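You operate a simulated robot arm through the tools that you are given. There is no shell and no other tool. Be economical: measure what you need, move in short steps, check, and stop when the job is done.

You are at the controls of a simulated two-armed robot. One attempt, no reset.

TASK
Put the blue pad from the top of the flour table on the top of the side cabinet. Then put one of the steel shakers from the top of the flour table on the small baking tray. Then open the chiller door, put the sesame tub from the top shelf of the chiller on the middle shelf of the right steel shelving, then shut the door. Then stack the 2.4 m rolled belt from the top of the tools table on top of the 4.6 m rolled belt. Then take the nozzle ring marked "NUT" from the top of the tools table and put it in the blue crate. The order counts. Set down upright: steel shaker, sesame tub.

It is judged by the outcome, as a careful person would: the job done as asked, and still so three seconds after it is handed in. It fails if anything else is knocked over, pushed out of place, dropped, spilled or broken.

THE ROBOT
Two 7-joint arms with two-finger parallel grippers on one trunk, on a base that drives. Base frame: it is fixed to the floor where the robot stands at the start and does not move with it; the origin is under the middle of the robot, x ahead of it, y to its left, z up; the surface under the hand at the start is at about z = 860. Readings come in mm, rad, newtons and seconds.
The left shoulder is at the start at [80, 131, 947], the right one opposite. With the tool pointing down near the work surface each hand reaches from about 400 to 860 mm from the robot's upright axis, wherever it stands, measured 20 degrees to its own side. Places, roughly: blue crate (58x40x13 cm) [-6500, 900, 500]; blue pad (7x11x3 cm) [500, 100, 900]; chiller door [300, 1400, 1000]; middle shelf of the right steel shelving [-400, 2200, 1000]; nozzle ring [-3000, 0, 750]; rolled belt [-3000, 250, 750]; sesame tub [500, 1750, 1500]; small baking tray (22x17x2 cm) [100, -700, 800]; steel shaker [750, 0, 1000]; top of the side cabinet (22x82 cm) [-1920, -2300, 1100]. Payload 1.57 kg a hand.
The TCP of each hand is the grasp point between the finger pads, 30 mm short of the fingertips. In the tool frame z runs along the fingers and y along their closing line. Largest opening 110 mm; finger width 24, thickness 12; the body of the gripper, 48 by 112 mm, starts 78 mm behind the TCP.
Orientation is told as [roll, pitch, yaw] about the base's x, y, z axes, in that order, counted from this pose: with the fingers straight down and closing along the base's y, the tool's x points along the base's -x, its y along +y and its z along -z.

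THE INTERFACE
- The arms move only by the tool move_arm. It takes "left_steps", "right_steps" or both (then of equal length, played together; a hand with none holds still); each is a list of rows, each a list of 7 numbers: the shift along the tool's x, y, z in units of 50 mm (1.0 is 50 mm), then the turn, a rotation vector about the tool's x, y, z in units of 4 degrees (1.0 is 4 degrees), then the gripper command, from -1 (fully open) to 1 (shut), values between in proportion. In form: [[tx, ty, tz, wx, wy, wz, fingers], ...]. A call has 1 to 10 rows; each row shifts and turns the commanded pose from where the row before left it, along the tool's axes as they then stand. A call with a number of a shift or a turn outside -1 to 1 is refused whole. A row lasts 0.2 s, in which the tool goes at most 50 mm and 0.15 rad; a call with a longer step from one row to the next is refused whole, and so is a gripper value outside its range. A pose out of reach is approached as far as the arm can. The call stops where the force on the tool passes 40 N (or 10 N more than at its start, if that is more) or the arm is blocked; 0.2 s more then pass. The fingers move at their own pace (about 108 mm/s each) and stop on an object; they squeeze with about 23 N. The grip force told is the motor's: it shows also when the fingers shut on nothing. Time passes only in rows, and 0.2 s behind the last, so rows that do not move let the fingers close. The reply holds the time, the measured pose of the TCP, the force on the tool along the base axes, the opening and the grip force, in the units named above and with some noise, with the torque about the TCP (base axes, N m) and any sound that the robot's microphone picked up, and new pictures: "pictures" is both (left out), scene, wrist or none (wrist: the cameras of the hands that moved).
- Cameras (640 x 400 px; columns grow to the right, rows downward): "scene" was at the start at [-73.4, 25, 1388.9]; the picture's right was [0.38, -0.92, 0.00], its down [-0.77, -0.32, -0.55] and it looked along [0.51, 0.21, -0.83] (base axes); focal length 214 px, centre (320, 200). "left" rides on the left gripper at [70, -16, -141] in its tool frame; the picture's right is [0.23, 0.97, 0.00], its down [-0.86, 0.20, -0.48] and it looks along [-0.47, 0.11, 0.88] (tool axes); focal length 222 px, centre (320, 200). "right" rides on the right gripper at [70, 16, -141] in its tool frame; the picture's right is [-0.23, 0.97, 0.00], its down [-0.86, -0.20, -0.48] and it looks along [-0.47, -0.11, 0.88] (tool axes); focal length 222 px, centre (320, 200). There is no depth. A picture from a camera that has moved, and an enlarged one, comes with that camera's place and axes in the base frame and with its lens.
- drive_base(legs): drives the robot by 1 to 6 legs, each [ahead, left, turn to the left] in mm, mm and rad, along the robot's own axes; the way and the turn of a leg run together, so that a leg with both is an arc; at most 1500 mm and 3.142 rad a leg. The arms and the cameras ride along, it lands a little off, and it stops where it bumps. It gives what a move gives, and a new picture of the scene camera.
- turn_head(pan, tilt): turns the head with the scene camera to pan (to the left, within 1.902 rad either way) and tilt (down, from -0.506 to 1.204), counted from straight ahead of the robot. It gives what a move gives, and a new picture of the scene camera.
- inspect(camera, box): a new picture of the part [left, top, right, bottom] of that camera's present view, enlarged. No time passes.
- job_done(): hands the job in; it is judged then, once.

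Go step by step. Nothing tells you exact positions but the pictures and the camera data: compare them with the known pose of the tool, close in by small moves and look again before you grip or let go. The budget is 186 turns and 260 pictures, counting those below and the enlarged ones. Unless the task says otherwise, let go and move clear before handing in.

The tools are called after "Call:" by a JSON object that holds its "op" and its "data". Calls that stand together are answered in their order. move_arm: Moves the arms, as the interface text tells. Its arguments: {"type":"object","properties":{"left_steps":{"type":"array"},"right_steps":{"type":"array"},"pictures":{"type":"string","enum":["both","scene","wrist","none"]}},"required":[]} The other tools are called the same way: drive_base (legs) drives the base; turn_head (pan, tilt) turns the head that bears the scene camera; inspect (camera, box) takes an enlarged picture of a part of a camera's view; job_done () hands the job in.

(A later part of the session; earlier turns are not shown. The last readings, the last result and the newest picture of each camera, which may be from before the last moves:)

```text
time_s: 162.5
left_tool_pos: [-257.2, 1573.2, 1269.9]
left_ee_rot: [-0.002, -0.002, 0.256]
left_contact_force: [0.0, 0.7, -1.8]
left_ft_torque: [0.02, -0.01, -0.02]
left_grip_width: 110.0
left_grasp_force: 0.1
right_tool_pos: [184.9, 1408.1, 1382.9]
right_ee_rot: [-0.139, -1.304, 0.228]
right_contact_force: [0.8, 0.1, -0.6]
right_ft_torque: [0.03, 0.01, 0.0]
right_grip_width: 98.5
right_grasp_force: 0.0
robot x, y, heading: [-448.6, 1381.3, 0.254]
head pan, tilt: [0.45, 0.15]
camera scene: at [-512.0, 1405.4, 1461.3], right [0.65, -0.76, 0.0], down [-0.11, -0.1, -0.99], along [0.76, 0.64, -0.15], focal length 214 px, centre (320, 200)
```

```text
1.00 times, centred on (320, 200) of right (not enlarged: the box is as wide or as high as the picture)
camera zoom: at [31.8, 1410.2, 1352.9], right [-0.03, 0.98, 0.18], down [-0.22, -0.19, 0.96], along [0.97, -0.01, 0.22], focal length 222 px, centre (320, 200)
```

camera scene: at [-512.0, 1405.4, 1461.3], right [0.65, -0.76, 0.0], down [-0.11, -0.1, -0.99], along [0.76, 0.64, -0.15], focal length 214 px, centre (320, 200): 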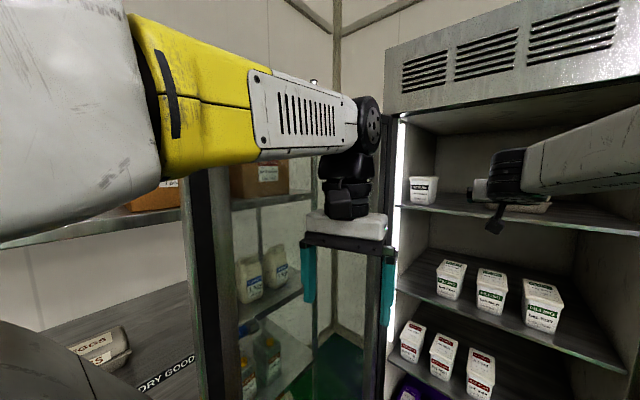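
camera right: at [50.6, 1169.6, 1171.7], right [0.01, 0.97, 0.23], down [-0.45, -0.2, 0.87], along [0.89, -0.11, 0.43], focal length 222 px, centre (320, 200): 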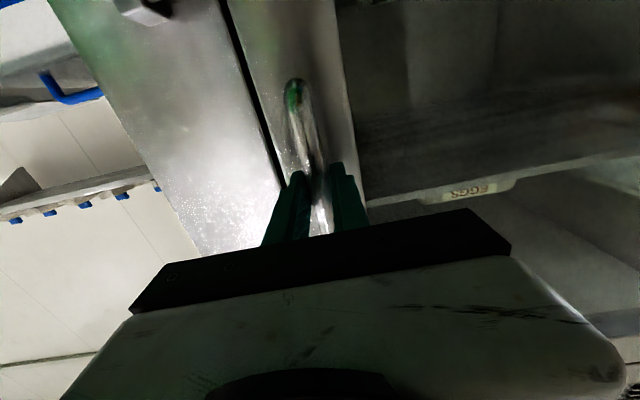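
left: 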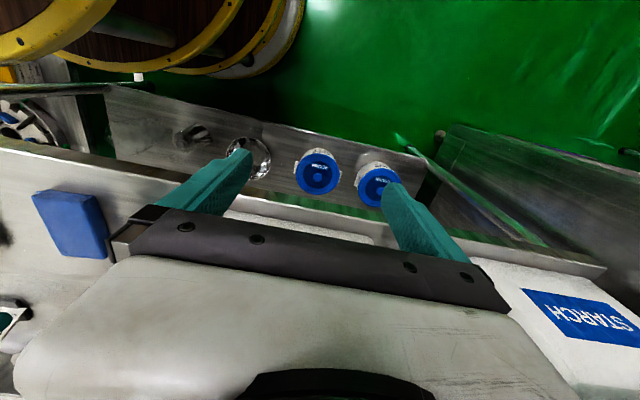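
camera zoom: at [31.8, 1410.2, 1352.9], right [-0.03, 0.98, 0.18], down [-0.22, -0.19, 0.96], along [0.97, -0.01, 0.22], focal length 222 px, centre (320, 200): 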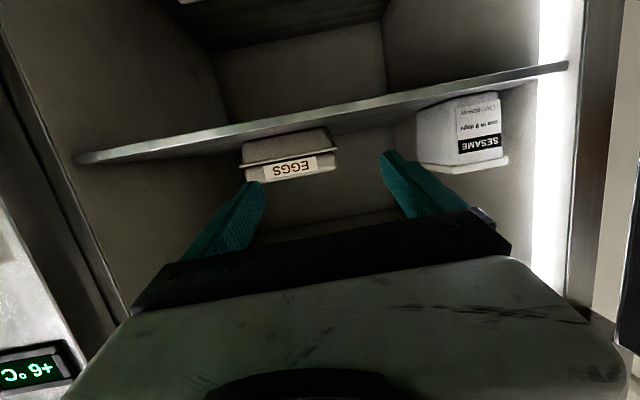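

The hand is oriented well. I move it sideways to line up with the tub, just in front of the shelf.

Call:
{"op": "move_arm", "data": {"right_steps": [[-0.03, 0.87, 0.2, 0, 0, 0, -0.6], [-0.03, 0.87, 0.2, 0, 0, 0, -0.6], [-0.03, 0.87, 0.2, 0, 0, 0, -0.6], [-0.03, 0.87, 0.2, 0, 0, 0, -0.6], [-0.03, 0.87, 0.2, 0, 0, 0, -0.6], [0, 0, 0, 0, 0, 0, -0.6]], "pictures": "both"}}

```text
time_s: 163.9
left_tool_pos: [-257.1, 1574.4, 1269.4]
left_ee_rot: [-0.001, 0.001, 0.254]
left_contact_force: [0.1, 0.2, 0.8]
left_ft_torque: [0.01, -0.03, 0.0]
left_grip_width: 110.1
left_grasp_force: 0.0
right_tool_pos: [211.8, 1631.9, 1369.8]
right_ee_rot: [-0.14, -1.304, 0.229]
right_contact_force: [0.3, 0.1, -0.5]
right_ft_torque: [-0.01, -0.03, -0.02]
right_grip_width: 88.0
right_grasp_force: 0.0
robot x, y, heading: [-450.0, 1381.7, 0.254]
head pan, tilt: [0.45, 0.15]
camera scene: at [-511.8, 1405.7, 1461.3], right [0.65, -0.76, 0.0], down [-0.11, -0.1, -0.99], along [0.76, 0.64, -0.15], focal length 214 px, centre (320, 200)
camera right: at [58.8, 1633.2, 1339.1], right [-0.03, 0.98, 0.18], down [-0.22, -0.19, 0.96], along [0.97, -0.01, 0.22], focal length 222 px, centre (320, 200)
```

scene: 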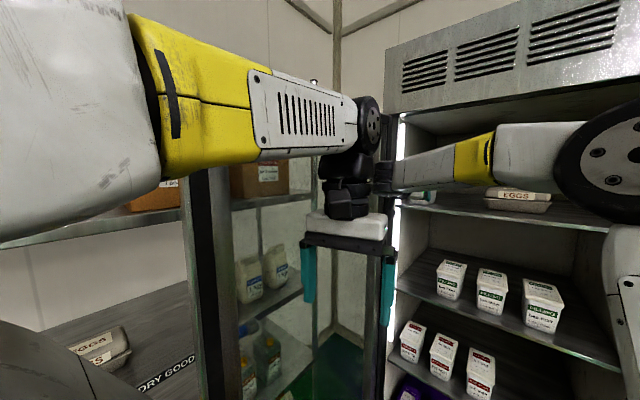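
right: 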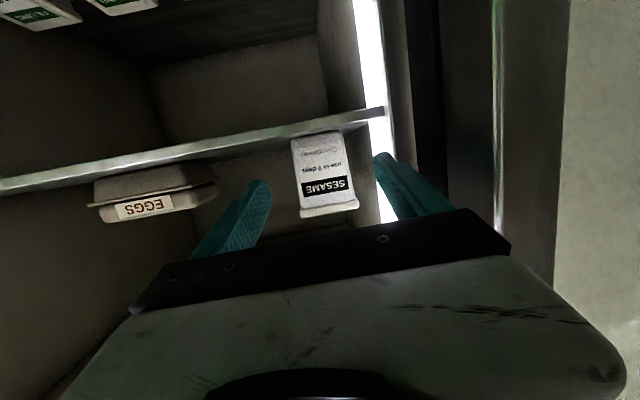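

Aligned with the tub (centre y≈1644). I draw the left hand back, drive 80 mm closer and check again.

Call:
{"op": "move_arm", "data": {"left_steps": [[0.8, 0, 0, 0, 0, 0, -1], [0.8, 0, 0, 0, 0, 0, -1]], "pictures": "none"}}

Call:
{"op": "drive_base", "data": {"legs": [[78, -19, 0]]}}

Call:
{"op": "inspect", "data": {"camera": "right", "box": [0, 0, 640, 400]}}

```text
time_s: 164.5
left_tool_pos: [-334.2, 1553.3, 1269.3]
left_ee_rot: [-0.002, 0.0, 0.256]
left_contact_force: [0.4, 0.0, -0.7]
left_ft_torque: [-0.02, 0.05, 0.0]
left_grip_width: 109.9
left_grasp_force: 0.1
right_tool_pos: [211.4, 1631.2, 1369.4]
right_ee_rot: [-0.141, -1.303, 0.229]
right_contact_force: [0.4, 0.0, 0.1]
right_ft_torque: [0.0, 0.0, -0.05]
right_grip_width: 88.1
right_grasp_force: 0.1
robot x, y, heading: [-448.5, 1383.3, 0.247]
head pan, tilt: [0.45, 0.15]
```

```text
time_s: 165.6
left_tool_pos: [-255.2, 1555.5, 1270.7]
left_ee_rot: [0.0, -0.001, 0.255]
left_contact_force: [-0.2, -0.6, -0.7]
left_ft_torque: [0.02, 0.02, 0.01]
left_grip_width: 110.0
left_grasp_force: 0.1
right_tool_pos: [291.1, 1632.8, 1370.1]
right_ee_rot: [-0.14, -1.304, 0.231]
right_contact_force: [-0.3, 0.3, 0.6]
right_ft_torque: [0.02, 0.0, -0.02]
right_grip_width: 88.2
right_grasp_force: 0.0
robot x, y, heading: [-369.3, 1378.3, 0.254]
head pan, tilt: [0.45, 0.15]
camera scene: at [-431.7, 1406.6, 1461.3], right [0.65, -0.76, 0.0], down [-0.11, -0.1, -0.99], along [0.75, 0.64, -0.15], focal length 214 px, centre (320, 200)
```

scene: 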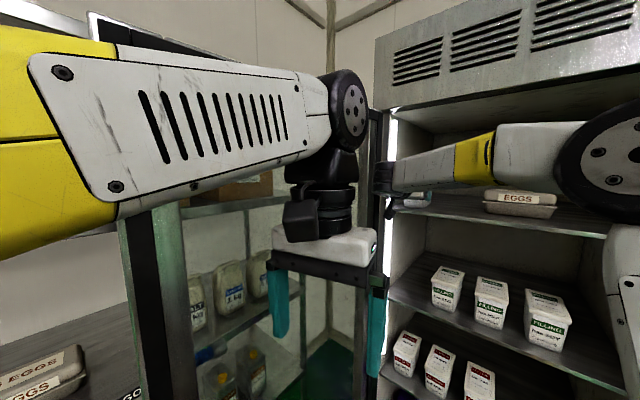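

```text
1.00 times, centred on (320, 200) of right (not enlarged: the box is as wide or as high as the picture)
camera zoom: at [138.7, 1634.1, 1339.1], right [-0.03, 0.98, 0.18], down [-0.22, -0.19, 0.96], along [0.97, -0.01, 0.22], focal length 222 px, centre (320, 200)
```

zoom: 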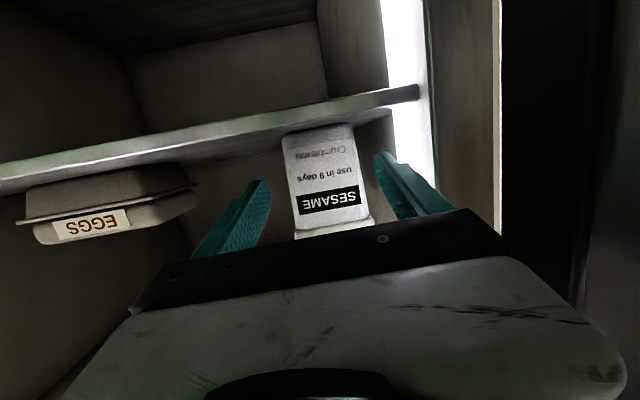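

The tub is centred between the fingers. I advance, then close on its body.

Call:
{"op": "move_arm", "data": {"right_steps": [[-0.16, 0, 0.63, 0, 0, 0, -0.6], [-0.16, 0, 0.63, 0, 0, 0, -0.6], [-0.13, 0, 0.5, 0, 0, 0, -0.6], [0, 0, 0, 0, 0, 0, -0.2], [0, 0, 0, 0, 0, 0, 1], [0, 0, 0, 0, 0, 0, 1]], "pictures": "wrist"}}

```text
time_s: 167.0
left_tool_pos: [-254.5, 1554.4, 1268.9]
left_ee_rot: [-0.002, 0.0, 0.256]
left_contact_force: [0.0, 0.6, -0.5]
left_ft_torque: [-0.01, 0.02, 0.01]
left_grip_width: 109.8
left_grasp_force: 0.2
right_tool_pos: [383.4, 1642.5, 1369.4]
right_ee_rot: [-0.14, -1.305, 0.232]
right_contact_force: [0.9, -1.4, 0.0]
right_ft_torque: [0.08, -0.2, -0.14]
right_grip_width: 76.8
right_grasp_force: 22.9
robot x, y, heading: [-367.0, 1382.0, 0.25]
head pan, tilt: [0.45, 0.15]
camera right: at [230.0, 1644.2, 1338.4], right [-0.03, 0.98, 0.18], down [-0.22, -0.19, 0.96], along [0.97, -0.01, 0.22], focal length 222 px, centre (320, 200)
```

right: 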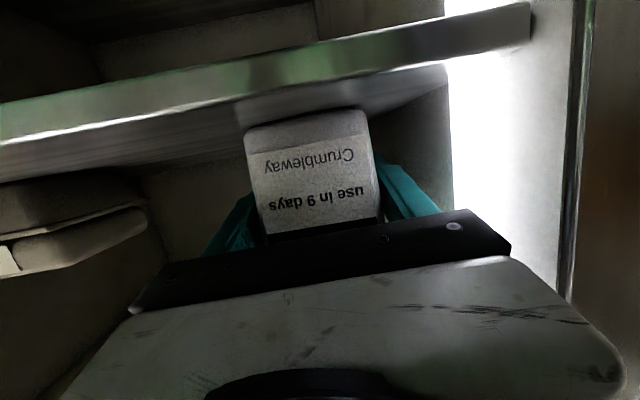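

Gripped (77 mm). I lift slightly and check.

Call:
{"op": "move_arm", "data": {"right_steps": [[-0.243, 0, -0.067, 0, 0, 0, 1], [-0.243, 0, -0.067, 0, 0, 0, 1], [-0.2, 0, -0.05, 0, 0, 0, 1], [0, 0, 0, 0, 0, 0, 1]], "pictures": "wrist"}}

```text
time_s: 168.0
left_tool_pos: [-253.3, 1555.4, 1269.7]
left_ee_rot: [-0.002, 0.002, 0.255]
left_contact_force: [-0.2, 0.6, -0.2]
left_ft_torque: [0.0, -0.02, 0.02]
left_grip_width: 109.9
left_grasp_force: 0.0
right_tool_pos: [383.3, 1644.1, 1404.5]
right_ee_rot: [-0.14, -1.304, 0.232]
right_contact_force: [0.2, -0.3, -8.0]
right_ft_torque: [0.0, 0.15, -0.01]
right_grip_width: 76.6
right_grasp_force: 23.0
robot x, y, heading: [-366.9, 1382.0, 0.256]
head pan, tilt: [0.45, 0.15]
camera right: at [230.4, 1645.2, 1373.9], right [-0.03, 0.98, 0.18], down [-0.22, -0.19, 0.96], along [0.97, -0.01, 0.22], focal length 222 px, centre (320, 200)
```

right: 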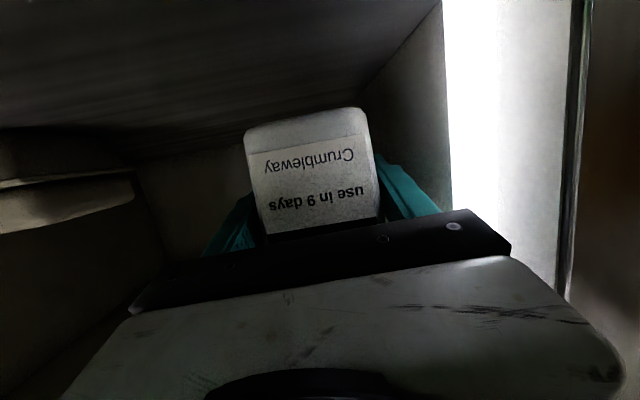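

Tub is in hand (0.8 kg). I back straight out of the chiller, then away from the door.

Call:
{"op": "drive_base", "data": {"legs": [[-436, 113, 0], [-406, -238, 0]]}}

```text
time_s: 173.1
left_tool_pos: [-1039.4, 1223.6, 1269.9]
left_ee_rot: [-0.002, 0.002, 0.235]
left_contact_force: [0.1, 0.2, -0.3]
left_ft_torque: [0.01, 0.04, 0.01]
left_grip_width: 109.9
left_grasp_force: 0.1
right_tool_pos: [-400.7, 1297.8, 1404.7]
right_ee_rot: [-0.138, -1.304, 0.208]
right_contact_force: [-0.1, -0.2, -8.5]
right_ft_torque: [-0.02, 0.2, 0.0]
right_grip_width: 76.5
right_grasp_force: 23.3
robot x, y, heading: [-1158.1, 1056.7, 0.232]
head pan, tilt: [0.45, 0.15]
camera scene: at [-1219.9, 1078.5, 1461.3], right [0.63, -0.78, 0.0], down [-0.12, -0.09, -0.99], along [0.77, 0.62, -0.15], focal length 214 px, centre (320, 200)
```

scene: 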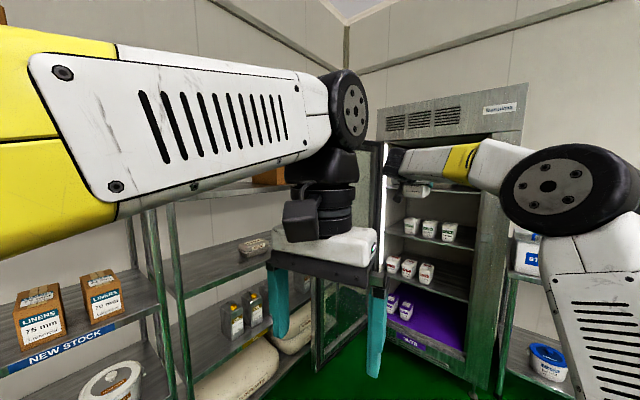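

I tuck the tub in, move the left hand aside, then turn to face the shelving.

Call:
{"op": "move_arm", "data": {"left_steps": [[0, 0.8, 0, 0, 0, 0, -1], [0, 0.8, 0, 0, 0, 0, -1], [0, 0.8, 0, 0, 0, 0, -1], [0, 0.8, 0, 0, 0, 0, -1]], "right_steps": [[0, 0, 0, 0, 0, 0, 1], [0.2, -0.2, -0.77, 0, 0, 0, 1], [0.2, -0.2, -0.77, 0, 0, 0, 1], [0.2, -0.2, -0.77, 0, 0, 0, 1]], "pictures": "none"}}

Call:
{"op": "drive_base", "data": {"legs": [[0, 0, 1.48]]}}

Call:
{"op": "turn_head", "data": {"pan": -0.3, "tilt": 0.45}}

```text
time_s: 174.1
left_tool_pos: [-1075.8, 1379.7, 1268.2]
left_ee_rot: [-0.002, -0.001, 0.234]
left_contact_force: [0.4, 1.0, 0.5]
left_ft_torque: [0.04, 0.01, -0.04]
left_grip_width: 109.9
left_grasp_force: 0.1
right_tool_pos: [-518.7, 1257.7, 1408.7]
right_ee_rot: [-0.139, -1.303, 0.207]
right_contact_force: [-0.1, 0.0, -8.1]
right_ft_torque: [-0.01, 0.19, 0.01]
right_grip_width: 76.8
right_grasp_force: 22.5
robot x, y, heading: [-1156.5, 1055.3, 0.234]
head pan, tilt: [0.45, 0.15]
```

```text
time_s: 178.1
left_tool_pos: [-1473.0, 1168.7, 1268.5]
left_ee_rot: [-0.002, 0.0, 1.697]
left_contact_force: [-0.2, 0.1, 0.0]
left_ft_torque: [-0.02, -0.02, -0.01]
left_grip_width: 110.0
left_grasp_force: 0.1
right_tool_pos: [-1292.6, 1711.3, 1408.6]
right_ee_rot: [-0.139, -1.304, 1.672]
right_contact_force: [-0.5, 0.2, -7.7]
right_ft_torque: [-0.19, -0.02, 0.0]
right_grip_width: 76.7
right_grasp_force: 22.4
robot x, y, heading: [-1160.0, 1053.6, 1.695]
head pan, tilt: [0.45, 0.15]
camera scene: at [-1189.4, 991.2, 1461.3], right [0.84, 0.54, 0.0], down [0.08, -0.13, -0.99], along [-0.54, 0.83, -0.15], focal length 214 px, centre (320, 200)
```

scene: 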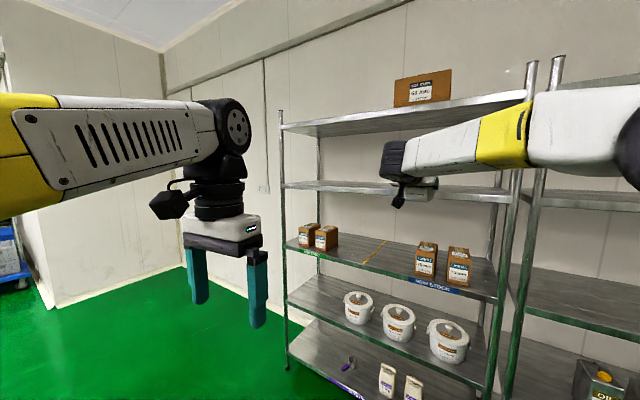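

```text
time_s: 179.2
left_tool_pos: [-1473.8, 1169.0, 1270.0]
left_ee_rot: [-0.001, -0.001, 1.697]
left_contact_force: [-0.1, 0.0, -0.5]
left_ft_torque: [0.01, 0.02, -0.02]
left_grip_width: 109.7
left_grasp_force: 0.1
right_tool_pos: [-1291.5, 1710.6, 1408.9]
right_ee_rot: [-0.139, -1.304, 1.674]
right_contact_force: [0.0, -0.8, -8.5]
right_ft_torque: [-0.17, -0.02, 0.0]
right_grip_width: 76.7
right_grasp_force: 22.7
robot x, y, heading: [-1156.5, 1057.1, 1.695]
head pan, tilt: [-0.3, 0.45]
camera scene: at [-1123.0, 1003.8, 1433.4], right [0.98, -0.18, 0.0], down [-0.08, -0.43, -0.9], along [0.16, 0.89, -0.44], focal length 214 px, centre (320, 200)
```

scene: 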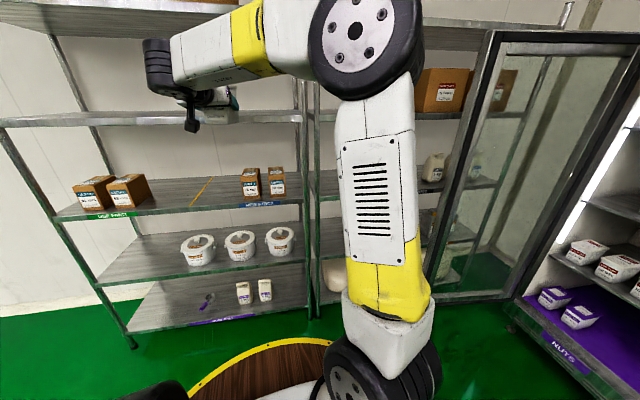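

The right shelving starts at x≈-950; I aim for its free left part of the middle shelf (x≈-780). I shift sideways.

Call:
{"op": "drive_base", "data": {"legs": [[85, -525, 0]]}}

Call:
{"op": "turn_head", "data": {"pan": 0.15, "tilt": 0.45}}

```text
time_s: 182.3
left_tool_pos: [-963.3, 1314.9, 1268.8]
left_ee_rot: [0.0, 0.002, 1.699]
left_contact_force: [0.0, -0.7, 0.0]
left_ft_torque: [-0.01, -0.01, -0.01]
left_grip_width: 110.1
left_grasp_force: 0.1
right_tool_pos: [-785.6, 1859.7, 1409.9]
right_ee_rot: [-0.139, -1.303, 1.675]
right_contact_force: [-0.3, 1.1, -8.8]
right_ft_torque: [-0.18, 0.01, 0.0]
right_grip_width: 76.8
right_grasp_force: 22.9
robot x, y, heading: [-646.2, 1205.0, 1.692]
head pan, tilt: [-0.3, 0.45]
camera scene: at [-613.5, 1152.5, 1433.4], right [0.98, -0.17, 0.0], down [-0.08, -0.43, -0.9], along [0.16, 0.89, -0.44], focal length 214 px, centre (320, 200)
```

scene: 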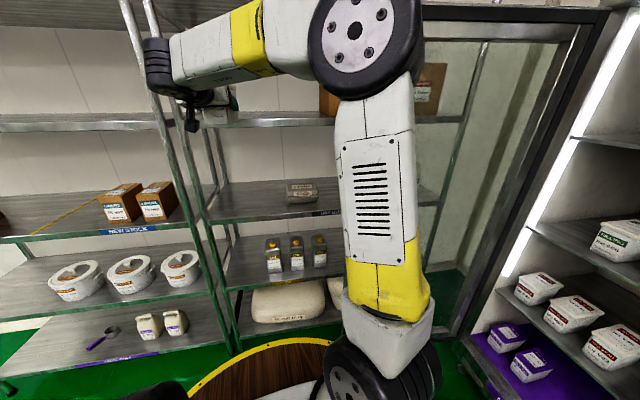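

```text
time_s: 183.2
left_tool_pos: [-963.8, 1316.2, 1268.7]
left_ee_rot: [-0.002, 0.0, 1.7]
left_contact_force: [0.9, 0.4, -0.2]
left_ft_torque: [0.03, 0.01, 0.0]
left_grip_width: 110.2
left_grasp_force: 0.1
right_tool_pos: [-784.3, 1859.7, 1409.1]
right_ee_rot: [-0.14, -1.301, 1.677]
right_contact_force: [0.1, 0.3, -8.0]
right_ft_torque: [-0.16, 0.0, 0.02]
right_grip_width: 77.0
right_grasp_force: 22.8
robot x, y, heading: [-651.2, 1202.5, 1.698]
head pan, tilt: [0.15, 0.45]
camera scene: at [-654.4, 1150.4, 1433.4], right [0.96, 0.27, 0.0], down [0.12, -0.42, -0.9], along [-0.24, 0.87, -0.44], focal length 214 px, centre (320, 200)
```

scene: 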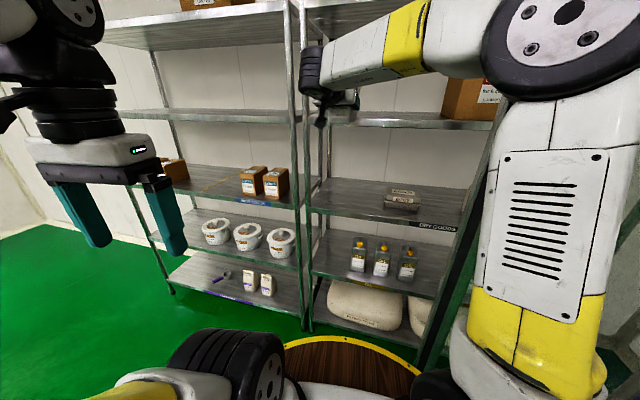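

Middle shelf (egg carton, "DRY GOODS") is at z≈960–985 with free room on its left. I lower the tub in front of it.

Call:
{"op": "move_arm", "data": {"right_steps": [[0.834, 0.035, 0.23, 0, 0, 0, 1], [0.834, 0.035, 0.23, 0, 0, 0, 1], [0.834, 0.035, 0.23, 0, 0, 0, 1], [0.834, 0.035, 0.23, 0, 0, 0, 1], [0.834, 0.035, 0.23, 0, 0, 0, 1], [0.834, 0.035, 0.23, 0, 0, 0, 1], [0.834, 0.035, 0.23, 0, 0, 0, 1], [0.834, 0.035, 0.23, 0, 0, 0, 1], [0, 0, 0, 0, 0, 0, 1]], "pictures": "both"}}

```text
time_s: 185.2
left_tool_pos: [-963.8, 1316.7, 1269.5]
left_ee_rot: [-0.002, 0.001, 1.701]
left_contact_force: [0.5, 0.6, -1.2]
left_ft_torque: [0.0, -0.01, 0.0]
left_grip_width: 109.8
left_grasp_force: 0.1
right_tool_pos: [-786.3, 1858.7, 1063.3]
right_ee_rot: [-0.14, -1.305, 1.673]
right_contact_force: [0.5, -0.2, -8.6]
right_ft_torque: [-0.17, 0.03, 0.03]
right_grip_width: 76.9
right_grasp_force: 23.1
robot x, y, heading: [-646.8, 1202.1, 1.694]
head pan, tilt: [0.15, 0.45]
camera scene: at [-654.5, 1150.4, 1433.4], right [0.96, 0.27, 0.0], down [0.12, -0.42, -0.9], along [-0.25, 0.87, -0.44], focal length 214 px, centre (320, 200)
camera right: at [-803.5, 1706.3, 1032.1], right [-0.98, 0.09, 0.18], down [0.16, -0.24, 0.96], along [0.13, 0.97, 0.22], focal length 222 px, centre (320, 200)
```

scene: 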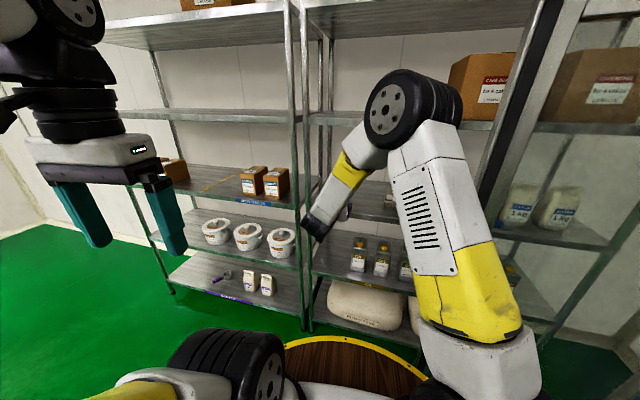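
right: 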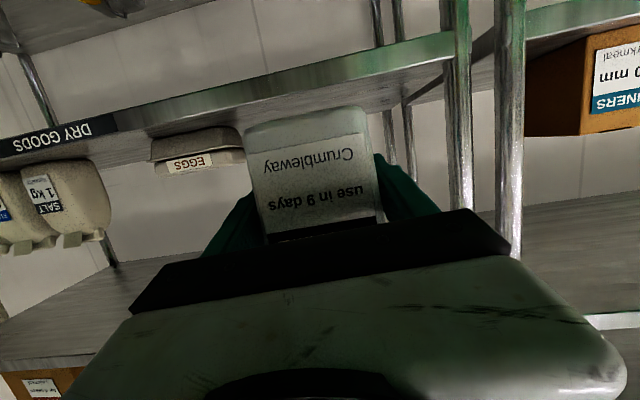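

I drive 120 mm forward, then will extend the arm into the shelf.

Call:
{"op": "drive_base", "data": {"legs": [[119, -15, 0]]}}

Call:
{"op": "move_arm", "data": {"right_steps": [[-0.17, 0, 0.64, 0, 0, 0, 1], [-0.17, 0, 0.64, 0, 0, 0, 1], [-0.17, 0, 0.64, 0, 0, 0, 1], [0, 0, 0, 0, 0, 0, 1]], "pictures": "both"}}

```text
time_s: 186.4
left_tool_pos: [-963.9, 1437.6, 1269.3]
left_ee_rot: [-0.002, -0.001, 1.697]
left_contact_force: [-0.2, -0.6, -0.1]
left_ft_torque: [0.0, 0.0, 0.0]
left_grip_width: 109.8
left_grasp_force: 0.1
right_tool_pos: [-785.1, 1979.8, 1062.8]
right_ee_rot: [-0.14, -1.304, 1.673]
right_contact_force: [0.1, 0.1, -8.3]
right_ft_torque: [-0.17, 0.0, 0.01]
right_grip_width: 76.6
right_grasp_force: 22.8
robot x, y, heading: [-645.3, 1323.6, 1.697]
head pan, tilt: [0.15, 0.45]
camera scene: at [-654.7, 1270.9, 1433.4], right [0.96, 0.27, 0.0], down [0.12, -0.42, -0.9], along [-0.24, 0.87, -0.44], focal length 214 px, centre (320, 200)
```

scene: 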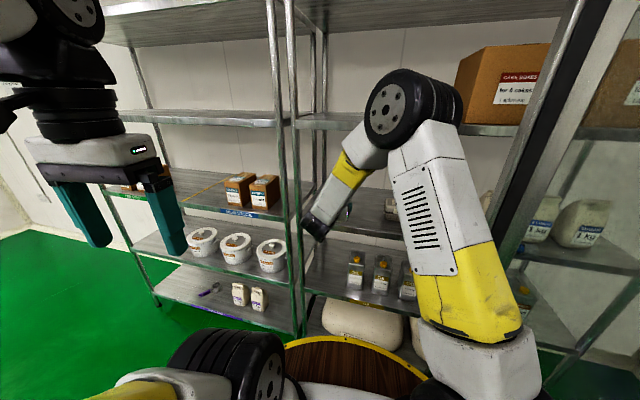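

```text
time_s: 187.4
left_tool_pos: [-964.0, 1437.8, 1268.7]
left_ee_rot: [-0.003, -0.001, 1.699]
left_contact_force: [0.8, 0.0, 0.7]
left_ft_torque: [0.01, 0.03, 0.0]
left_grip_width: 110.0
left_grasp_force: 0.0
right_tool_pos: [-781.3, 2081.7, 1062.4]
right_ee_rot: [-0.141, -1.303, 1.675]
right_contact_force: [-0.1, -0.1, -9.6]
right_ft_torque: [-0.17, 0.02, 0.0]
right_grip_width: 76.8
right_grasp_force: 23.3
robot x, y, heading: [-647.9, 1322.4, 1.695]
head pan, tilt: [0.15, 0.45]
camera scene: at [-654.7, 1271.1, 1433.4], right [0.96, 0.27, 0.0], down [0.12, -0.42, -0.9], along [-0.24, 0.87, -0.44], focal length 214 px, centre (320, 200)
camera right: at [-798.7, 1928.1, 1032.0], right [-0.98, 0.09, 0.18], down [0.16, -0.24, 0.96], along [0.13, 0.97, 0.22], focal length 222 px, centre (320, 200)
```

scene: 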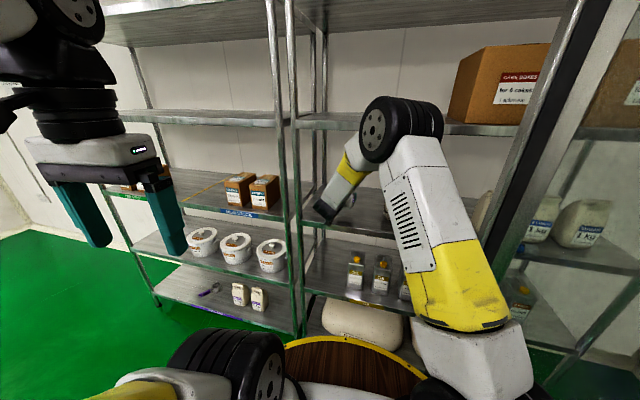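
right: 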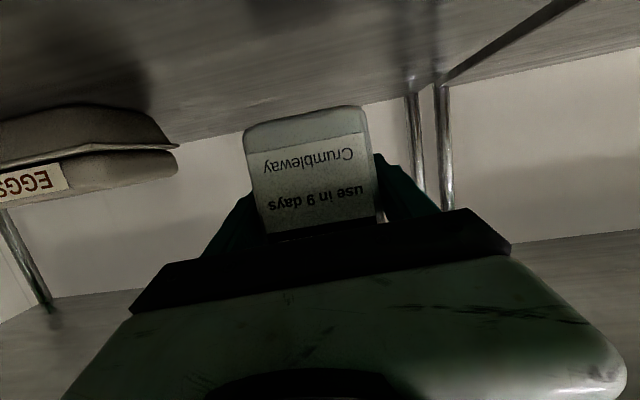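

Inside the shelf bay. I lower towards the shelf.

Call:
{"op": "move_arm", "data": {"right_steps": [[0.437, 0.018, 0.12, 0, 0, 0, 1], [0.437, 0.018, 0.12, 0, 0, 0, 1], [0.097, 0.004, 0.027, 0, 0, 0, 1], [0, 0, 0, 0, 0, 0, 1]], "pictures": "wrist"}}

```text
time_s: 188.4
left_tool_pos: [-963.5, 1437.7, 1268.6]
left_ee_rot: [-0.001, 0.0, 1.698]
left_contact_force: [0.4, -0.2, 0.0]
left_ft_torque: [0.0, -0.02, 0.02]
left_grip_width: 109.8
left_grasp_force: 0.0
right_tool_pos: [-782.0, 2081.3, 1013.3]
right_ee_rot: [-0.137, -1.308, 1.672]
right_contact_force: [-0.6, 0.5, -0.2]
right_ft_torque: [0.43, 0.28, -0.04]
right_grip_width: 76.8
right_grasp_force: 22.7
robot x, y, heading: [-646.8, 1323.1, 1.696]
head pan, tilt: [0.15, 0.45]
camera right: at [-799.1, 1928.2, 982.0], right [-0.98, 0.09, 0.18], down [0.16, -0.25, 0.96], along [0.13, 0.96, 0.23], focal length 222 px, centre (320, 200)
```

right: 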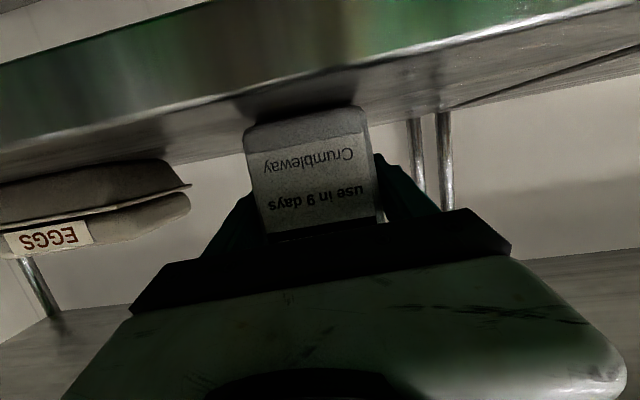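

The shelf already carries the weight. A touch lower, then open and withdraw straight back.

Call:
{"op": "move_arm", "data": {"right_steps": [[0.03, 0.001, 0.008, 0, 0, 0, 1], [0, 0, 0, 0, 0, 0, 0.2], [0, 0, 0, 0, 0, 0, -0.5], [0, 0, 0, 0, 0, 0, -0.7], [0.2, 0, -0.74, 0, 0, 0, -0.7], [0.2, 0, -0.74, 0, 0, 0, -0.7], [0.2, 0, -0.74, 0, 0, 0, -0.7], [0, 0, 0, 0, 0, 0, -0.7]], "pictures": "both"}}

```text
time_s: 190.2
left_tool_pos: [-962.8, 1436.6, 1267.9]
left_ee_rot: [-0.002, 0.001, 1.696]
left_contact_force: [-0.3, 0.1, 0.6]
left_ft_torque: [-0.02, 0.0, 0.01]
left_grip_width: 110.0
left_grasp_force: 0.1
right_tool_pos: [-787.4, 1966.0, 1011.1]
right_ee_rot: [-0.138, -1.305, 1.672]
right_contact_force: [-0.2, 0.6, -0.8]
right_ft_torque: [0.01, -0.01, 0.01]
right_grip_width: 93.6
right_grasp_force: 0.1
robot x, y, heading: [-647.9, 1322.6, 1.691]
head pan, tilt: [0.15, 0.45]
camera scene: at [-654.6, 1270.8, 1433.4], right [0.96, 0.27, 0.0], down [0.12, -0.42, -0.9], along [-0.24, 0.87, -0.44], focal length 214 px, centre (320, 200)
camera right: at [-804.3, 1812.6, 980.7], right [-0.98, 0.09, 0.18], down [0.16, -0.24, 0.96], along [0.13, 0.97, 0.22], focal length 222 px, centre (320, 200)
```

scene: 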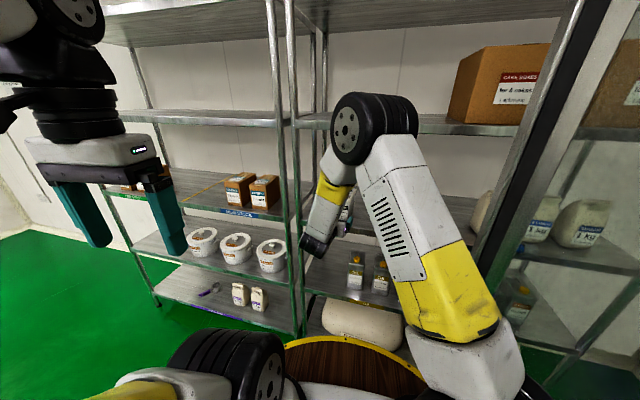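
right: 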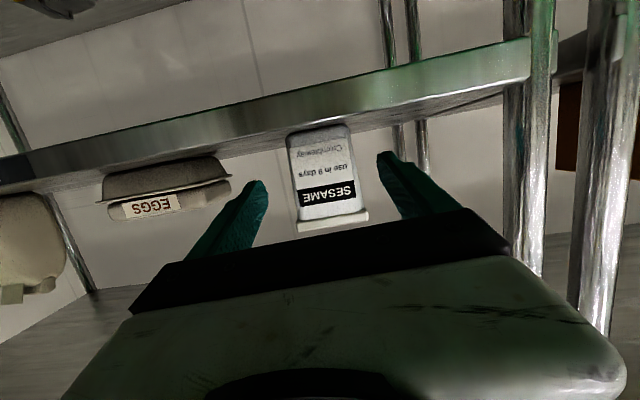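

The sesame tub stands upright on the middle shelf. Now to shut the door: I back off, turn to face +x and look at the door's edge.

Call:
{"op": "move_arm", "data": {"right_steps": [[0.2, 0, -0.74, 0, 0, 0, -0.7], [0.2, 0, -0.74, 0, 0, 0, -0.7], [0.97, 0, 0.2, 0, 0, 0, -1]], "left_steps": [[-0.7, -0.6, 0, 0, 0, 0, -1], [-0.7, -0.6, 0, 0, 0, 0, -1], [-0.7, -0.6, 0, 0, 0, 0, -1]], "pictures": "none"}}

Call:
{"op": "drive_base", "data": {"legs": [[-300, 0, 0], [0, 0, -1.69], [-480, 420, 0]]}}

Call:
{"op": "turn_head", "data": {"pan": 0.25, "tilt": 0.35}}

```text
time_s: 191.0
left_tool_pos: [-887.5, 1554.2, 1270.3]
left_ee_rot: [-0.002, 0.0, 1.703]
left_contact_force: [-1.1, -0.6, 0.5]
left_ft_torque: [0.05, 0.02, 0.01]
left_grip_width: 109.8
left_grasp_force: 0.0
right_tool_pos: [-787.5, 1885.0, 962.4]
right_ee_rot: [-0.136, -1.304, 1.67]
right_contact_force: [0.0, -0.4, 0.8]
right_ft_torque: [0.01, 0.02, -0.02]
right_grip_width: 110.2
right_grasp_force: 0.1
robot x, y, heading: [-646.1, 1321.7, 1.699]
head pan, tilt: [0.15, 0.45]
```

```text
time_s: 200.3
left_tool_pos: [-832.2, 1651.1, 1269.8]
left_ee_rot: [-0.003, -0.001, -0.003]
left_contact_force: [0.0, 1.0, -0.6]
left_ft_torque: [0.01, -0.03, 0.03]
left_grip_width: 110.1
left_grasp_force: 0.0
right_tool_pos: [-515.4, 1506.6, 962.1]
right_ee_rot: [-0.142, -1.304, -0.029]
right_contact_force: [0.5, 0.1, -0.3]
right_ft_torque: [0.02, -0.01, 0.01]
right_grip_width: 110.2
right_grasp_force: 0.0
robot x, y, heading: [-1093.3, 1440.2, -0.012]
head pan, tilt: [0.15, 0.45]
camera scene: at [-1138.9, 1454.7, 1433.4], right [0.14, -0.99, 0.0], down [-0.43, -0.06, -0.9], along [0.89, 0.13, -0.44], focal length 214 px, centre (320, 200)
```

scene: 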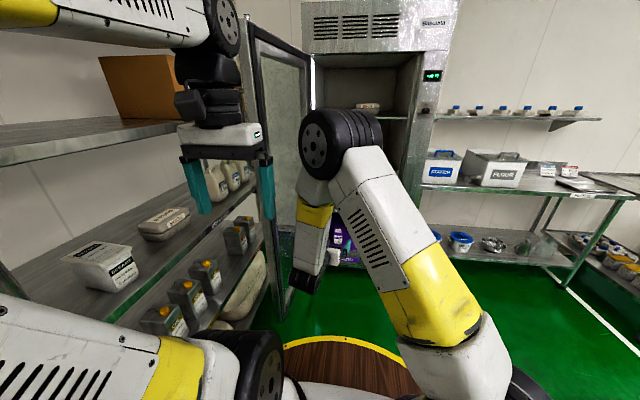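

```text
time_s: 201.0
left_tool_pos: [-831.5, 1651.3, 1271.1]
left_ee_rot: [-0.002, -0.001, -0.004]
left_contact_force: [0.3, 0.2, -0.7]
left_ft_torque: [-0.03, -0.02, -0.01]
left_grip_width: 109.8
left_grasp_force: 0.0
right_tool_pos: [-515.4, 1507.7, 963.1]
right_ee_rot: [-0.141, -1.303, -0.029]
right_contact_force: [-0.5, 0.5, -0.8]
right_ft_torque: [0.01, 0.01, 0.02]
right_grip_width: 109.9
right_grasp_force: 0.1
robot x, y, heading: [-1093.6, 1441.6, -0.007]
head pan, tilt: [0.25, 0.351]
camera scene: at [-1139.5, 1463.9, 1442.6], right [0.24, -0.97, 0.0], down [-0.33, -0.08, -0.94], along [0.91, 0.23, -0.34], focal length 214 px, centre (320, 200)
```

scene: 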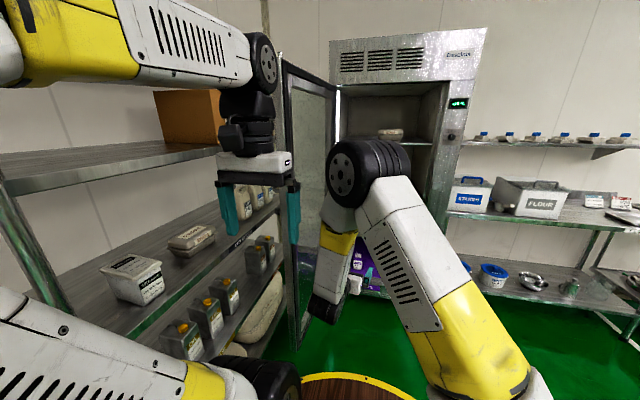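

The door's free edge is near (-378, 1765), open about 95°. I raise the left hand out of the way, turn slightly, and bring the right hand to straddle the door's edge below the latch.

Call:
{"op": "move_arm", "data": {"left_steps": [[0, 0, -1, 0, 0, 0, -1], [0, 0, -1, 0, 0, 0, -1], [0, 0, -1, 0, 0, 0, -1], [0, 0, -1, 0, 0, 0, -1]], "pictures": "none"}}

Call:
{"op": "drive_base", "data": {"legs": [[0, 60, 0.25]]}}

Call:
{"op": "inspect", "data": {"camera": "right", "box": [0, 0, 640, 400]}}

```text
time_s: 202.0
left_tool_pos: [-832.0, 1650.7, 1409.7]
left_ee_rot: [-0.003, 0.0, -0.004]
left_contact_force: [-0.6, 0.5, -0.1]
left_ft_torque: [0.01, 0.01, 0.03]
left_grip_width: 110.0
left_grasp_force: 0.1
left hand out of reach, approached as far as the arm can: row 3, 4
right_tool_pos: [-515.0, 1506.3, 962.6]
right_ee_rot: [-0.14, -1.304, -0.028]
right_contact_force: [-0.2, 0.0, 0.0]
right_ft_torque: [0.02, 0.02, -0.01]
right_grip_width: 110.1
right_grasp_force: 0.0
robot x, y, heading: [-1090.8, 1444.6, -0.009]
head pan, tilt: [0.25, 0.351]
```

```text
time_s: 203.2
left_tool_pos: [-897.9, 1768.4, 1411.6]
left_ee_rot: [-0.002, -0.001, 0.249]
left_contact_force: [0.2, -0.5, 0.3]
left_ft_torque: [-0.04, 0.02, -0.02]
left_grip_width: 110.1
left_grasp_force: 0.1
right_tool_pos: [-557.9, 1708.1, 963.1]
right_ee_rot: [-0.139, -1.304, 0.223]
right_contact_force: [0.1, 0.3, -0.1]
right_ft_torque: [-0.02, -0.02, -0.01]
right_grip_width: 109.8
right_grasp_force: 0.1
robot x, y, heading: [-1100.2, 1501.0, 0.245]
head pan, tilt: [0.25, 0.351]
camera scene: at [-1150.9, 1509.6, 1442.6], right [0.48, -0.88, 0.0], down [-0.3, -0.16, -0.94], along [0.83, 0.45, -0.34], focal length 214 px, centre (320, 200)
```

scene: 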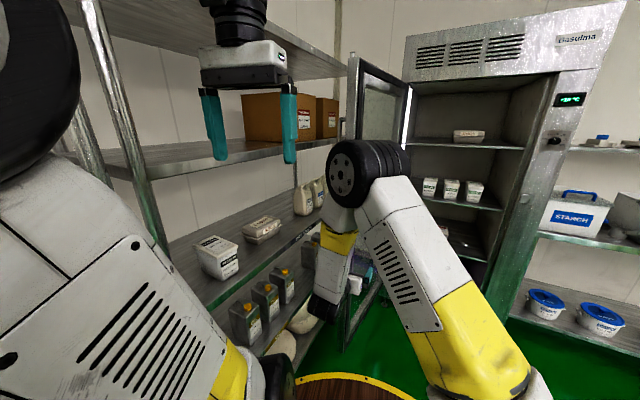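

```text
1.00 times, centred on (320, 200) of right (not enlarged: the box is as wide or as high as the picture)
camera zoom: at [-709.7, 1710.0, 932.0], right [-0.03, 0.98, 0.18], down [-0.22, -0.18, 0.96], along [0.97, -0.01, 0.22], focal length 222 px, centre (320, 200)
```

zoom: 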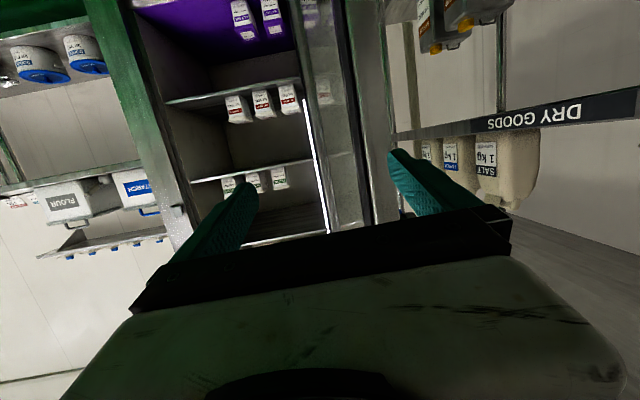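

I bring the hand in line with the door's edge.

Call:
{"op": "move_arm", "data": {"right_steps": [[-0.2, 0.488, 0.6, 0, 0, 0, -1], [-0.2, 0.488, 0.6, 0, 0, 0, -1], [-0.2, 0.488, 0.6, 0, 0, 0, -1], [0, 0, 0, 0, 0, 0, -1]], "pictures": "wrist"}}

```text
time_s: 204.2
left_tool_pos: [-898.9, 1769.5, 1410.2]
left_ee_rot: [-0.001, 0.002, 0.249]
left_contact_force: [-0.5, -0.4, 0.0]
left_ft_torque: [0.02, 0.03, -0.01]
left_grip_width: 109.9
left_grasp_force: 0.1
right_tool_pos: [-465.5, 1789.5, 962.8]
right_ee_rot: [-0.141, -1.302, 0.226]
right_contact_force: [-0.6, 0.0, -0.5]
right_ft_torque: [0.0, 0.01, -0.01]
right_grip_width: 110.1
right_grasp_force: 0.1
robot x, y, heading: [-1099.2, 1502.7, 0.248]
head pan, tilt: [0.25, 0.351]
camera right: at [-619.4, 1792.0, 932.5], right [-0.03, 0.98, 0.18], down [-0.22, -0.18, 0.96], along [0.97, -0.01, 0.22], focal length 222 px, centre (320, 200)
```

right: 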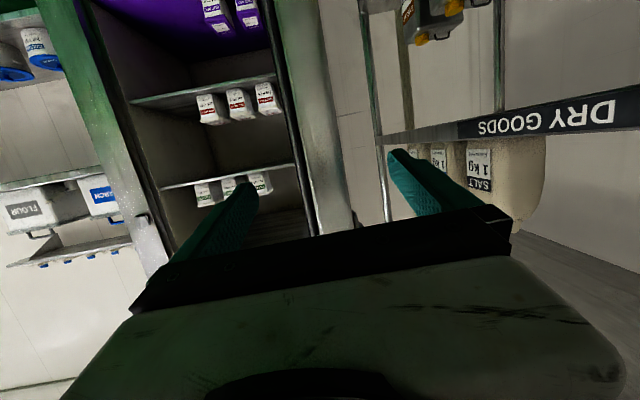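

The edge spans y 1778–1825 at x≈-379. I straddle it and then swing the door with the outer finger.

Call:
{"op": "move_arm", "data": {"right_steps": [[-0.207, 0.1, 0.75, 0, 0, 0, -1], [-0.207, 0.1, 0.75, 0, 0, 0, -1], [0, 0, 0, 0, 0, 0, -0.5], [0, 0, 0, 0, 0, 0, -0.5]], "pictures": "wrist"}}

```text
time_s: 205.2
left_tool_pos: [-897.6, 1768.7, 1410.1]
left_ee_rot: [-0.001, 0.001, 0.249]
left_contact_force: [0.3, -0.5, -0.1]
left_ft_torque: [0.01, -0.03, -0.02]
left_grip_width: 110.2
left_grasp_force: 0.1
right_tool_pos: [-390.5, 1805.5, 964.1]
right_ee_rot: [-0.139, -1.304, 0.224]
right_contact_force: [0.0, -0.1, 0.4]
right_ft_torque: [-0.02, -0.02, -0.01]
right_grip_width: 82.6
right_grasp_force: 0.0
robot x, y, heading: [-1101.9, 1501.1, 0.246]
head pan, tilt: [0.25, 0.351]
camera right: at [-542.7, 1808.9, 933.5], right [-0.03, 0.98, 0.18], down [-0.22, -0.18, 0.96], along [0.97, -0.01, 0.22], focal length 222 px, centre (320, 200)
```

right: 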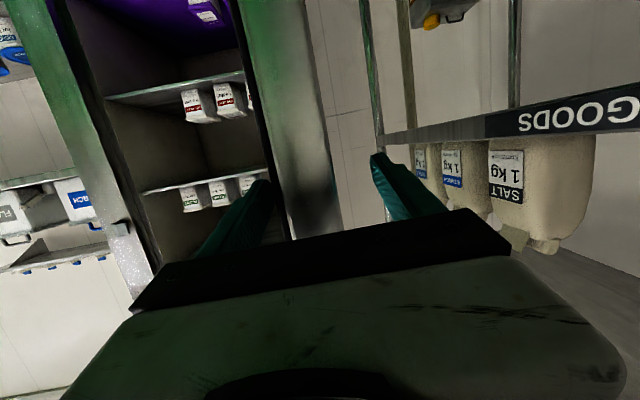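

The fingers straddle the edge. I swing the door toward shut.

Call:
{"op": "move_arm", "data": {"right_steps": [[0, -0.5, 0, 0, 0, 0, -0.5], [0.08, -0.94, -0.174, 0, 0, 0, -0.5], [0.06, -0.95, -0.098, 0, 0, 0, -0.5], [0.04, -0.955, -0.02, 0, 0, 0, -0.5], [0.018, -0.955, 0.056, 0, 0, 0, -0.5], [-0.004, -0.95, 0.134, 0, 0, 0, -0.5], [-0.023, -0.937, 0.203, 0, 0, 0, -0.5], [-0.043, -0.916, 0.272, 0, 0, 0, -0.5]], "pictures": "both"}}

```text
time_s: 207.1
left_tool_pos: [-898.3, 1769.1, 1410.6]
left_ee_rot: [-0.001, 0.0, 0.25]
left_contact_force: [-0.3, -0.9, 0.0]
left_ft_torque: [0.0, -0.01, 0.04]
left_grip_width: 110.0
left_grasp_force: 0.0
right_tool_pos: [-344.0, 1455.2, 966.4]
right_ee_rot: [-0.142, -1.304, 0.225]
right_contact_force: [-0.6, -0.3, -0.3]
right_ft_torque: [0.02, 0.04, -0.01]
right_grip_width: 82.5
right_grasp_force: 0.1
robot x, y, heading: [-1098.0, 1502.3, 0.248]
head pan, tilt: [0.25, 0.351]
camera scene: at [-1151.1, 1510.0, 1442.6], right [0.48, -0.88, 0.0], down [-0.3, -0.16, -0.94], along [0.83, 0.45, -0.34], focal length 214 px, centre (320, 200)
camera right: at [-497.2, 1457.6, 936.2], right [-0.03, 0.98, 0.18], down [-0.22, -0.18, 0.96], along [0.97, -0.01, 0.22], focal length 222 px, centre (320, 200)
```

scene: 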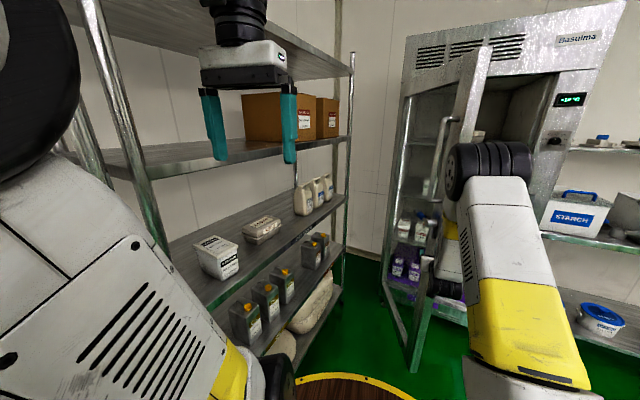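
right: 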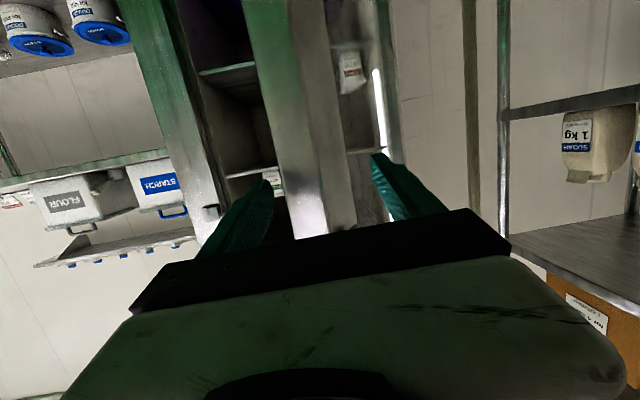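

The door follows easily (≈60°). I withdraw the fingers, close the fist, and set it against the outside of the door.

Call:
{"op": "move_arm", "data": {"right_steps": [[0.2, 0.07, -0.73, 0, 0, 0, -0.5], [0.2, 0.07, -0.73, 0, 0, 0, -0.5], [-0.04, 0.69, 0.057, 0, 0, 0, 1], [-0.04, 0.69, 0.057, 0, 0, 0, 1], [-0.04, 0.69, 0.057, 0, 0, 0, 1], [-0.247, -0.087, 0.91, 0, 0, 0, 1], [-0.247, -0.087, 0.91, 0, 0, 0, 1], [-0.247, -0.087, 0.91, 0, 0, 0, 1]], "pictures": "both"}}

```text
time_s: 208.8
left_tool_pos: [-898.3, 1768.4, 1409.3]
left_ee_rot: [-0.002, -0.001, 0.25]
left_contact_force: [-0.7, 0.6, 0.0]
left_ft_torque: [0.0, -0.01, -0.01]
left_grip_width: 110.1
left_grasp_force: 0.0
right_tool_pos: [-278.5, 1558.3, 966.0]
right_ee_rot: [-0.14, -1.302, 0.223]
right_contact_force: [0.3, -0.6, 0.1]
right_ft_torque: [0.02, 0.03, -0.01]
right_grip_width: 0.1
right_grasp_force: 21.0
robot x, y, heading: [-1096.2, 1501.0, 0.25]
head pan, tilt: [0.25, 0.351]
camera scene: at [-1151.2, 1509.6, 1442.6], right [0.48, -0.88, 0.0], down [-0.3, -0.16, -0.94], along [0.83, 0.45, -0.34], focal length 214 px, centre (320, 200)
camera right: at [-430.7, 1561.1, 936.1], right [-0.03, 0.98, 0.18], down [-0.22, -0.18, 0.96], along [0.97, -0.01, 0.22], focal length 222 px, centre (320, 200)
```

scene: 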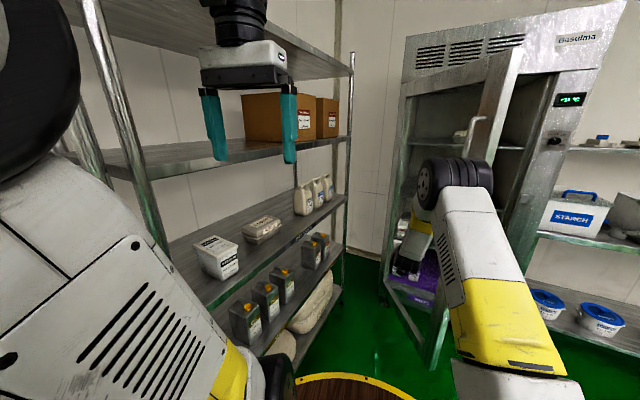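
right: 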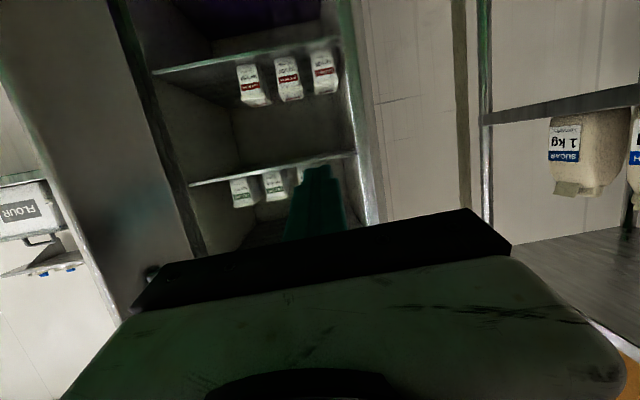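

The door is around 50°. I use the base to push its stile along the closing arc.

Call:
{"op": "drive_base", "data": {"legs": [[-42, -165, 0], [89, -139, 0], [66, -72, 0]]}}

Call:
{"op": "inspect", "data": {"camera": "right", "box": [0, 0, 640, 400]}}

```text
time_s: 212.1
left_tool_pos: [-698.3, 1431.4, 1410.4]
left_ee_rot: [-0.001, 0.0, 0.252]
left_contact_force: [0.2, 0.6, -0.3]
left_ft_torque: [-0.01, -0.01, -0.03]
left_grip_width: 109.9
left_grasp_force: 0.1
right_tool_pos: [-77.5, 1221.5, 967.3]
right_ee_rot: [-0.139, -1.304, 0.227]
right_contact_force: [0.3, -0.7, -0.1]
right_ft_torque: [-0.01, 0.01, 0.0]
right_grip_width: 0.3
right_grasp_force: 21.4
robot x, y, heading: [-897.1, 1167.9, 0.249]
head pan, tilt: [0.25, 0.351]
camera scene: at [-950.1, 1170.9, 1442.6], right [0.48, -0.88, 0.0], down [-0.3, -0.16, -0.94], along [0.83, 0.45, -0.34], focal length 214 px, centre (320, 200)
```

scene: 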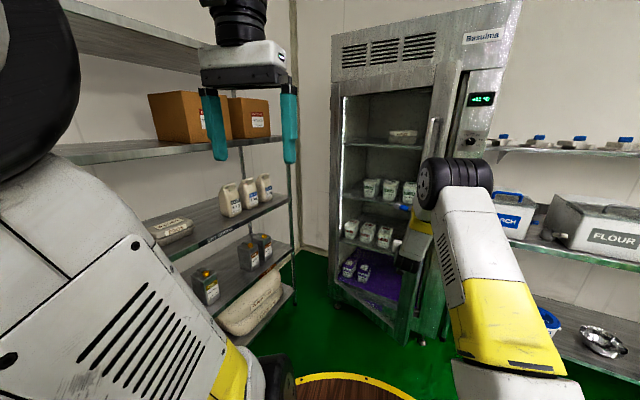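

```text
1.00 times, centred on (320, 200) of right (not enlarged: the box is as wide or as high as the picture)
camera zoom: at [-230.3, 1223.8, 935.9], right [-0.03, 0.98, 0.18], down [-0.22, -0.19, 0.96], along [0.97, -0.01, 0.22], focal length 222 px, centre (320, 200)
```

zoom: 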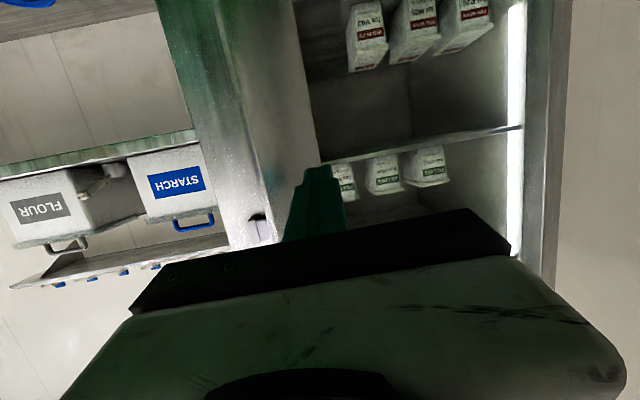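

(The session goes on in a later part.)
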